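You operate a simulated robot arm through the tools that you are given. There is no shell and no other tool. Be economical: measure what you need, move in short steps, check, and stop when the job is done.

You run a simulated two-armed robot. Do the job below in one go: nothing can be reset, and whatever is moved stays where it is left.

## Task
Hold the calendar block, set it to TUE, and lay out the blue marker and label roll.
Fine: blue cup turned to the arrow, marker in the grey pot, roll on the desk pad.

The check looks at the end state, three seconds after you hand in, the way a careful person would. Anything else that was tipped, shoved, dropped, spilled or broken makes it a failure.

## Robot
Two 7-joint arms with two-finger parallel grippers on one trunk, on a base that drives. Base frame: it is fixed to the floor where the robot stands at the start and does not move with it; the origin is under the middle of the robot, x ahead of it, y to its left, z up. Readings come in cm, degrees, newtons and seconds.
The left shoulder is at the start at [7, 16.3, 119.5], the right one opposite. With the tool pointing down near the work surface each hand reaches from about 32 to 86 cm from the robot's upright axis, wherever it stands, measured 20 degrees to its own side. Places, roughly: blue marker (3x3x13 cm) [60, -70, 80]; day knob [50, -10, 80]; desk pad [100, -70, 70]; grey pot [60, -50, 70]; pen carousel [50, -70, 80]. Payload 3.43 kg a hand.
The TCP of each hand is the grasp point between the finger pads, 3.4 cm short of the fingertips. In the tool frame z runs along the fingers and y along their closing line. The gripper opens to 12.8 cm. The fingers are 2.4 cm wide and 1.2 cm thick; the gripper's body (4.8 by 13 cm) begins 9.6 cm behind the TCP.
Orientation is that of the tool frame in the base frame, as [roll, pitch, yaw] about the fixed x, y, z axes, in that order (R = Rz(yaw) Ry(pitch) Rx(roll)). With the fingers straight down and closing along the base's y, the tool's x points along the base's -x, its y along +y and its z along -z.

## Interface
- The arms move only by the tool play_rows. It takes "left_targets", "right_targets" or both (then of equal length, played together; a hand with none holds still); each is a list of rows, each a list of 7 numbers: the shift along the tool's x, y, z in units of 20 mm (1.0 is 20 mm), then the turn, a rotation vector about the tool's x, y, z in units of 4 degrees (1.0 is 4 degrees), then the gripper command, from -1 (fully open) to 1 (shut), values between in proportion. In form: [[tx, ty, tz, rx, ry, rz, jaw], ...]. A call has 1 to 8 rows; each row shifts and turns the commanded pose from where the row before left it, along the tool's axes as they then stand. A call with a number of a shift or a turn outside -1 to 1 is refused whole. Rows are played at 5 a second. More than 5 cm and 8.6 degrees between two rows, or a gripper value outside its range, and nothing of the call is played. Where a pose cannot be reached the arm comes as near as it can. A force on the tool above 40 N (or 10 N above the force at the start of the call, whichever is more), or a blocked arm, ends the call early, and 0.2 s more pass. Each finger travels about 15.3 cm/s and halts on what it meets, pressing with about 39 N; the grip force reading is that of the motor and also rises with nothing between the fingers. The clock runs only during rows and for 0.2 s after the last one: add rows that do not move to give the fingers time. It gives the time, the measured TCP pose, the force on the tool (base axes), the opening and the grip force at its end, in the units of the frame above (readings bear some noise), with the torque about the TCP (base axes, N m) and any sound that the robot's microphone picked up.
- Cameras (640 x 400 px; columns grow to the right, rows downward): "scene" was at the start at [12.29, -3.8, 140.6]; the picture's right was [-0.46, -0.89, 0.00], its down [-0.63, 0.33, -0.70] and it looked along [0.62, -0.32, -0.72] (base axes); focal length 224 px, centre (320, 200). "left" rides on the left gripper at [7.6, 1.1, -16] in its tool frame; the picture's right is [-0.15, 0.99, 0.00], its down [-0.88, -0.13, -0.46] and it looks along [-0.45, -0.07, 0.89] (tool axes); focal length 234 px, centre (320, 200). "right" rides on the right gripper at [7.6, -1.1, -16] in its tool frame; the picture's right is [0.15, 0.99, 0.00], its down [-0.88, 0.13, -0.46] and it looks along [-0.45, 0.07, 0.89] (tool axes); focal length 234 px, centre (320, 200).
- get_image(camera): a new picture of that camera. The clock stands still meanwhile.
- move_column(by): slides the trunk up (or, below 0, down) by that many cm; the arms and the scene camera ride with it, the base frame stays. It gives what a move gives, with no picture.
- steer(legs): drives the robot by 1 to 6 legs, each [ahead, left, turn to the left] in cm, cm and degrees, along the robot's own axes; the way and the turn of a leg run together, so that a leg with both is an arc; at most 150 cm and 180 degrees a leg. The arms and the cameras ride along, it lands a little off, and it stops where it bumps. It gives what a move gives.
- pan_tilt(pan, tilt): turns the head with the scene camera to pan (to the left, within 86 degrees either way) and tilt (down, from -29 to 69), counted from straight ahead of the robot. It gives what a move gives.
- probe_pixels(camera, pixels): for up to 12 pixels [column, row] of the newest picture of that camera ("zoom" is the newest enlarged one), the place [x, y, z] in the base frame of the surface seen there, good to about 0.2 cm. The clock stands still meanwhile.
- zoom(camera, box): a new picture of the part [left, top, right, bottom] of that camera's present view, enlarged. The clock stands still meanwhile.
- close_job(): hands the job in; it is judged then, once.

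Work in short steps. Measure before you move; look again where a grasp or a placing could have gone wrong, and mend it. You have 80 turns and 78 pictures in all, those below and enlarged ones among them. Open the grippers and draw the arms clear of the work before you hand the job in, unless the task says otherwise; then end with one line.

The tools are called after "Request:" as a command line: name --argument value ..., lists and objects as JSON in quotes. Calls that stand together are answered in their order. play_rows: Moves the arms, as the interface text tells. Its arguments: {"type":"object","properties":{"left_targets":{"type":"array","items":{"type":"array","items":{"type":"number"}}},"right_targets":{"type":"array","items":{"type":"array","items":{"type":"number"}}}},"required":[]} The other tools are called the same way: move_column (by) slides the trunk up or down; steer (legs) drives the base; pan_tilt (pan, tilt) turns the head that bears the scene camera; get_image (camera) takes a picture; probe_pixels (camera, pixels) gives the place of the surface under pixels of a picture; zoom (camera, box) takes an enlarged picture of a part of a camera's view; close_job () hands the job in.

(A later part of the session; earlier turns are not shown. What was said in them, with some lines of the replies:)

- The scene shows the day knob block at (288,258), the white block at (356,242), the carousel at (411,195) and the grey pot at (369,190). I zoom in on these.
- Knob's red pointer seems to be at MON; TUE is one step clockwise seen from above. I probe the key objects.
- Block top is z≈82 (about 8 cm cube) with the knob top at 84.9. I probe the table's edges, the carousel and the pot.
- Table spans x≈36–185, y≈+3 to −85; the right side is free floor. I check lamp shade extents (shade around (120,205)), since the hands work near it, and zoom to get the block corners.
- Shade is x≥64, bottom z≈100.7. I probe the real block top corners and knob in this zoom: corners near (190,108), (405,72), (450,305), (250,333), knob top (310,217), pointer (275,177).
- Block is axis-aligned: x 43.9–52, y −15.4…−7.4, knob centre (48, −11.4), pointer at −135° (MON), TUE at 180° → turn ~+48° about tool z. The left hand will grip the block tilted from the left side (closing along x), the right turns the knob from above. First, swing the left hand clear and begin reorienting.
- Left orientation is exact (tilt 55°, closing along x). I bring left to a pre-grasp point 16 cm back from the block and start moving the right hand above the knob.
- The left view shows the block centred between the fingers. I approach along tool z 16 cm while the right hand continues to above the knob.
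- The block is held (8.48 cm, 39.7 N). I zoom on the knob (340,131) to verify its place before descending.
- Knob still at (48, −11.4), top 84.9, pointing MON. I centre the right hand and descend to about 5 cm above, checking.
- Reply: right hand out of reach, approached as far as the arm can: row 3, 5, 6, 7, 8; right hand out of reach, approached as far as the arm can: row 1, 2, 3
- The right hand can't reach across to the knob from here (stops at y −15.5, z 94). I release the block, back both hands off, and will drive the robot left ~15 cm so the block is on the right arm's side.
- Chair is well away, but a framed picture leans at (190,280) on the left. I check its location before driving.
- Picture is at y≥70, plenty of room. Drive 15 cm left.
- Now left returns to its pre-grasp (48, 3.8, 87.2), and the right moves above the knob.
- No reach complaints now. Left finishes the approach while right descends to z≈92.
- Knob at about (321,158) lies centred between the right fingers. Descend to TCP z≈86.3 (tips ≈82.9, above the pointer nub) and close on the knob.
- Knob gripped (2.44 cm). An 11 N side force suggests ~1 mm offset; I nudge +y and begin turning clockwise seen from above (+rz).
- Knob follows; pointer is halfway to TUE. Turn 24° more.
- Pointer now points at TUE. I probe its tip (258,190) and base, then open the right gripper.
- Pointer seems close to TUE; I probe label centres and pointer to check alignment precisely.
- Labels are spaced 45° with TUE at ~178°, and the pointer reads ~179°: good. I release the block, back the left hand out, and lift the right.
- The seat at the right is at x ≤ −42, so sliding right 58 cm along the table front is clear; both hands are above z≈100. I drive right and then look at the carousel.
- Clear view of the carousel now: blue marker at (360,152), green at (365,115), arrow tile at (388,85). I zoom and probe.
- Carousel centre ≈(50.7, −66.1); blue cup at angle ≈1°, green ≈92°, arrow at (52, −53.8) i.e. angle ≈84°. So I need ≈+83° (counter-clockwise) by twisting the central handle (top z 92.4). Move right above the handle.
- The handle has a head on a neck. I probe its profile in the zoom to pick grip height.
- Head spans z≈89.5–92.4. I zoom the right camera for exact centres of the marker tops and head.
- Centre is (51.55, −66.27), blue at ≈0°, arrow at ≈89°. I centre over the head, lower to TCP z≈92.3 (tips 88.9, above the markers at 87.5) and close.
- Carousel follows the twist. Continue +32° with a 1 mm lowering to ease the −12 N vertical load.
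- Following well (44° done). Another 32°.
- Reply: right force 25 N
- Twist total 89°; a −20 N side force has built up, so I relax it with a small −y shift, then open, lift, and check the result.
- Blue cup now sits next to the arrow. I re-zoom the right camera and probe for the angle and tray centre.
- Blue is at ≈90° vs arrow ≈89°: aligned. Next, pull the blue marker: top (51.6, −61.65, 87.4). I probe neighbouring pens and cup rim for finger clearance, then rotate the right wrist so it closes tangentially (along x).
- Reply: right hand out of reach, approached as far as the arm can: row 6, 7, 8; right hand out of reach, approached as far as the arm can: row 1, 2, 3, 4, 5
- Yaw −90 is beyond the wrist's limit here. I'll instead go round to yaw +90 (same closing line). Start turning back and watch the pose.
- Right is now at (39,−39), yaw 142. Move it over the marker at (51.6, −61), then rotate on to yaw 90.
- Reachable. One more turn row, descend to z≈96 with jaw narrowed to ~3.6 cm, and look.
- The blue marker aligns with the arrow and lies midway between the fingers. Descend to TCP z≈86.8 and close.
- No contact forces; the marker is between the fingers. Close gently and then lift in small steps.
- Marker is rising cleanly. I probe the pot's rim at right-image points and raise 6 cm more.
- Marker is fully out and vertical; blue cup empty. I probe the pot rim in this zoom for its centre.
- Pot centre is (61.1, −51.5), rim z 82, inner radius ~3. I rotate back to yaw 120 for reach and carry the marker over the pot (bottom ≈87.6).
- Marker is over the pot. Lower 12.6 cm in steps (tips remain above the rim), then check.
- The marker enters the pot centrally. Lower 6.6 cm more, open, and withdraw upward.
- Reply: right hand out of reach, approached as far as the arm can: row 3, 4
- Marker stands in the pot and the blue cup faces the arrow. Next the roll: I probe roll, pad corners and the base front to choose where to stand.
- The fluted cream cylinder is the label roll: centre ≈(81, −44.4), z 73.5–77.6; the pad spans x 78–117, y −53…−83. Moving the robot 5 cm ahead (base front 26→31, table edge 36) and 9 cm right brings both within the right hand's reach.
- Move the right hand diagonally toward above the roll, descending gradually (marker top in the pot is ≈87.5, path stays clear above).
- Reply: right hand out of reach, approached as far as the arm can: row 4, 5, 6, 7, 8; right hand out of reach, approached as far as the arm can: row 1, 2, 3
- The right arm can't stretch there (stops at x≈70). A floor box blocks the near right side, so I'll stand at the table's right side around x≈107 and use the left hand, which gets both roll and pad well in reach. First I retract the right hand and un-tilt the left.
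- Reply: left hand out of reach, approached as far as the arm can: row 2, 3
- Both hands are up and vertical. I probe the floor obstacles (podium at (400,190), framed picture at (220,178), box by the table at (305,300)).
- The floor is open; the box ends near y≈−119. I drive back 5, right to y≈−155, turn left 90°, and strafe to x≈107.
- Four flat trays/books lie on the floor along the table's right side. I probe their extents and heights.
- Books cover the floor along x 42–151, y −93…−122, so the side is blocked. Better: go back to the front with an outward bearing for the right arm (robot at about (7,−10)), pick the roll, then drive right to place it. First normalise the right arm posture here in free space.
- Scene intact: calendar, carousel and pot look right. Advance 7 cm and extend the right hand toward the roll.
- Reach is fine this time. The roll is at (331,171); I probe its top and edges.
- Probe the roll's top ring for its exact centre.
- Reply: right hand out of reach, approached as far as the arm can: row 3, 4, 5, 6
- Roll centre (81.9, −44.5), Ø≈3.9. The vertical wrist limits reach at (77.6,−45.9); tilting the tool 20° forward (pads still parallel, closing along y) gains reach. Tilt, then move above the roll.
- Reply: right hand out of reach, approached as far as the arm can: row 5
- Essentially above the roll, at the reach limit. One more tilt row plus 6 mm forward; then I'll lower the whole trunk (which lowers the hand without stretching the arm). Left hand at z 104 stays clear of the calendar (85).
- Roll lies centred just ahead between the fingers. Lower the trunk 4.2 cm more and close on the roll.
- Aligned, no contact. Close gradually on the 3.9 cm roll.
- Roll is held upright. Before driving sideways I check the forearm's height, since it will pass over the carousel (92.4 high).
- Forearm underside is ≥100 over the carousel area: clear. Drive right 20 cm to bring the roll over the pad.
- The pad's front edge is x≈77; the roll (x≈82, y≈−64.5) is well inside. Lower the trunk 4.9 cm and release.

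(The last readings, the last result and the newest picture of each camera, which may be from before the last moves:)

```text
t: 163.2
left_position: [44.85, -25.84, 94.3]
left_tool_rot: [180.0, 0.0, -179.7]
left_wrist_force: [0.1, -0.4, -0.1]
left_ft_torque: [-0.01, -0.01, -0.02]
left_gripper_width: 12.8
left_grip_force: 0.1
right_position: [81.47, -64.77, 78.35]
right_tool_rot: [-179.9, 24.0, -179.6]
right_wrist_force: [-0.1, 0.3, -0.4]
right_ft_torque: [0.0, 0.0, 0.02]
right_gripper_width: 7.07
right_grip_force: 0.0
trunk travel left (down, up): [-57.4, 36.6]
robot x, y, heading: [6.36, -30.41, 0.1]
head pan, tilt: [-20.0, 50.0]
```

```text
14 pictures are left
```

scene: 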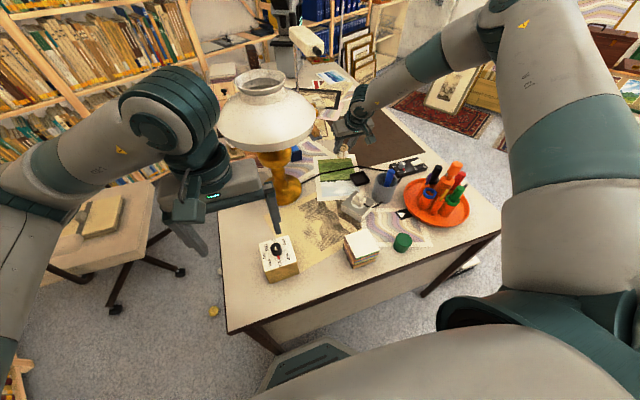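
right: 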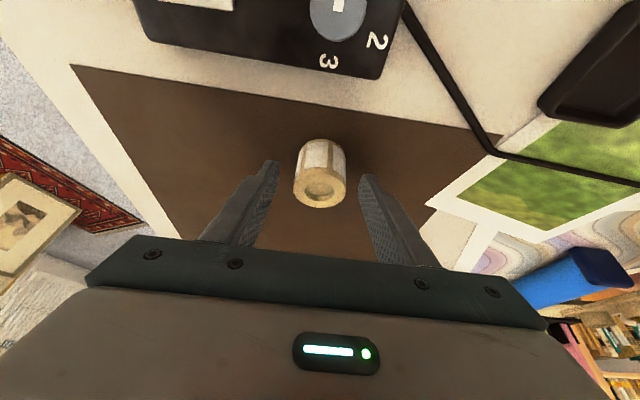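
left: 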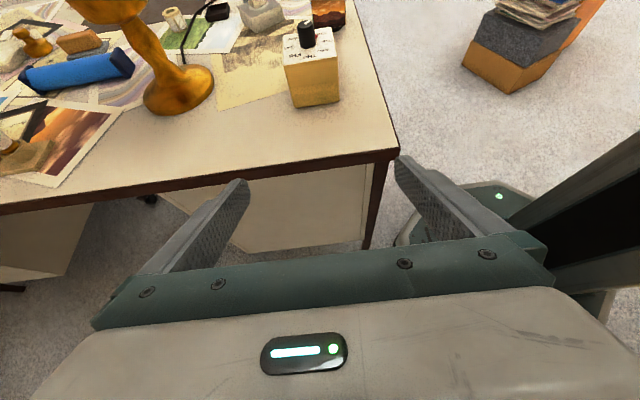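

Roll stands on the pad, released. Raise the trunk 22 cm to draw both hands clear, then back off and inspect.

Request:
move_column --by 22

Request:
steer --legs '[[-40, 0, 0]]'

Request:
get_image --camera "scene"

Request:
zoom --camera "scene" --box '[290, 80, 430, 190]'

```text
t: 165.5
left_position: [44.78, -25.85, 116.26]
left_tool_rot: [-180.0, 0.0, -179.7]
left_wrist_force: [0.7, 0.0, -0.1]
left_ft_torque: [-0.04, 0.01, 0.0]
left_gripper_width: 12.8
left_grip_force: 0.1
right_position: [81.53, -64.61, 100.34]
right_tool_rot: [180.0, 24.1, -179.7]
right_wrist_force: [0.2, 0.0, 0.4]
right_ft_torque: [0.01, 0.04, -0.02]
right_gripper_width: 7.05
right_grip_force: 0.0
trunk travel left (down, up): [-79.4, 14.6]
robot x, y, heading: [6.6, -29.88, 0.2]
head pan, tilt: [-20.0, 50.0]
```

```text
t: 168.0
left_position: [5.17, -26.08, 116.3]
left_tool_rot: [180.0, 0.1, -179.6]
left_wrist_force: [-0.2, -0.2, -0.8]
left_ft_torque: [-0.01, 0.03, -0.01]
left_gripper_width: 12.82
left_grip_force: 0.1
right_position: [41.87, -64.72, 100.43]
right_tool_rot: [180.0, 24.0, -179.8]
right_wrist_force: [-0.5, 0.1, -0.3]
right_ft_torque: [-0.05, -0.01, 0.05]
right_gripper_width: 7.04
right_grip_force: 0.0
trunk travel left (down, up): [-79.4, 14.6]
robot x, y, heading: [-33.26, -29.93, 0.4]
head pan, tilt: [-20.0, 50.0]
```

```text
13 pictures are left
```

scene: 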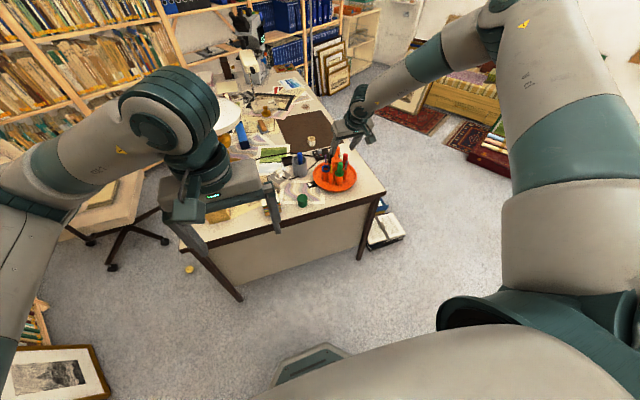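

```text
3.64 times, centred on (360, 135) of scene
```

zoom: 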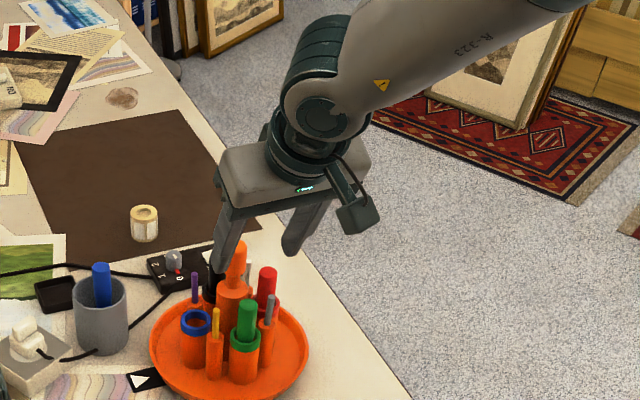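

Roll is on the pad, marker in the pot, blue cup at the arrow. Raise 12 cm more for clearance and check the calendar and carousel via hand cameras.

Request:
move_column --by 12

Request:
steer --legs '[[0, 25, 0]]'

Request:
pan_tilt --pan -20 --tilt 40

Request:
get_image --camera "scene"

Request:
get_image --camera "right"

```text
t: 169.5
left_position: [5.07, -25.96, 128.43]
left_tool_rot: [179.9, 0.0, -179.6]
left_wrist_force: [-0.1, 0.7, -0.5]
left_ft_torque: [-0.02, 0.0, 0.0]
left_gripper_width: 12.78
left_grip_force: 0.1
right_position: [41.81, -64.69, 112.27]
right_tool_rot: [-179.9, 24.0, -179.6]
right_wrist_force: [-0.5, 0.3, -0.2]
right_ft_torque: [-0.01, 0.02, -0.01]
right_gripper_width: 7.05
right_grip_force: 0.0
trunk travel left (down, up): [-91.4, 2.6]
robot x, y, heading: [-33.14, -30.12, 0.2]
head pan, tilt: [-20.0, 50.0]
```

```text
t: 171.3
left_position: [4.9, -1.13, 128.35]
left_tool_rot: [179.9, -0.1, -179.6]
left_wrist_force: [-0.2, -0.6, -0.1]
left_ft_torque: [0.0, -0.02, 0.02]
left_gripper_width: 12.8
left_grip_force: 0.2
right_position: [41.61, -39.71, 112.35]
right_tool_rot: [180.0, 24.0, -179.6]
right_wrist_force: [-1.4, 0.2, -0.2]
right_ft_torque: [0.04, 0.02, 0.03]
right_gripper_width: 7.04
right_grip_force: 0.0
trunk travel left (down, up): [-91.4, 2.6]
robot x, y, heading: [-33.45, -5.3, 0.6]
head pan, tilt: [-20.0, 50.0]
```

```text
t: 172.1
left_position: [4.81, -0.9, 128.28]
left_tool_rot: [180.0, 0.1, -179.6]
left_wrist_force: [-0.2, 1.4, -0.1]
left_ft_torque: [-0.02, -0.01, 0.02]
left_gripper_width: 12.78
left_grip_force: 0.0
right_position: [41.52, -39.52, 112.36]
right_tool_rot: [-179.9, 24.0, -179.6]
right_wrist_force: [0.6, -0.1, 0.7]
right_ft_torque: [-0.01, -0.03, -0.01]
right_gripper_width: 7.07
right_grip_force: 0.1
trunk travel left (down, up): [-91.4, 2.6]
robot x, y, heading: [-33.14, -5.31, 0.3]
head pan, tilt: [-20.0, 40.0]
```

```text
11 pictures are left
```

scene: 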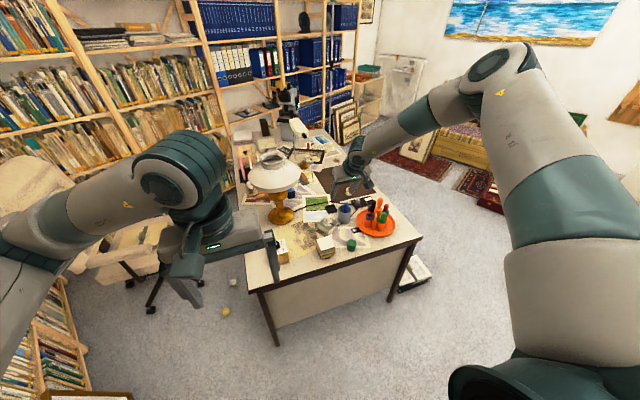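

```text
10 pictures are left
```

right: 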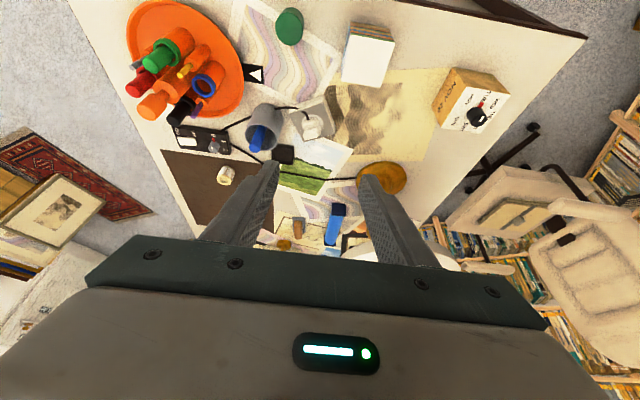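

The right camera sees the whole work area; I zoom once on the calendar (475,105) and once on the carousel/pot/pad for a last check.

Request:
zoom --camera "right" --box '[430, 60, 520, 145]'

Request:
zoom --camera "right" --box '[120, 10, 320, 210]'

```text
4.71 times, centred on (475, 102) of right
```

zoom: 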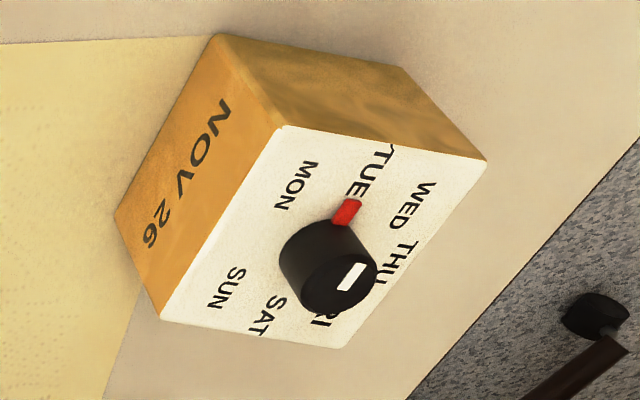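

```text
2.00 times, centred on (220, 110) of right
```

zoom: 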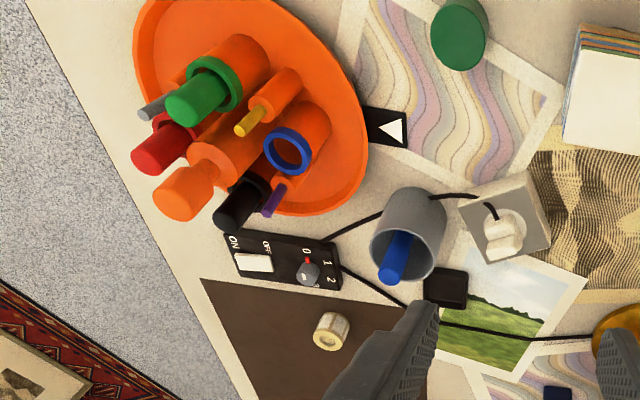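

All is right: pointer on TUE, blue cup at the arrow, marker in the pot, roll on the pad. I open the right gripper fully before handing in.

Request:
play_rows --right_targets '[[0, 0, 0, 0, 0, 0, -0.5], [0, 0, 0, 0, 0, 0, -1], [0, 0, 0, 0, 0, 0, -1]]'

Request:
close_job

```text
t: 172.9
left_position: [4.8, -0.87, 128.45]
left_tool_rot: [-179.8, 0.1, -179.6]
left_wrist_force: [1.2, 0.5, 0.3]
left_ft_torque: [0.02, 0.04, 0.02]
left_gripper_width: 12.81
left_grip_force: 0.0
right_position: [41.68, -39.43, 112.35]
right_tool_rot: [-179.9, 24.0, -179.5]
right_wrist_force: [0.1, 0.1, 0.2]
right_ft_torque: [-0.02, -0.03, 0.01]
right_gripper_width: 12.8
right_grip_force: 0.0
trunk travel left (down, up): [-91.4, 2.6]
robot x, y, heading: [-32.89, -5.37, 0.4]
head pan, tilt: [-20.0, 40.0]
```

```text
The job is handed in.
```

The job is handed in: the calendar block points to TUE, the blue cup is turned to the arrow, the blue marker stands in the grey pot, and the label roll stands on the desk pad; nothing else looked disturbed in the last pictures.
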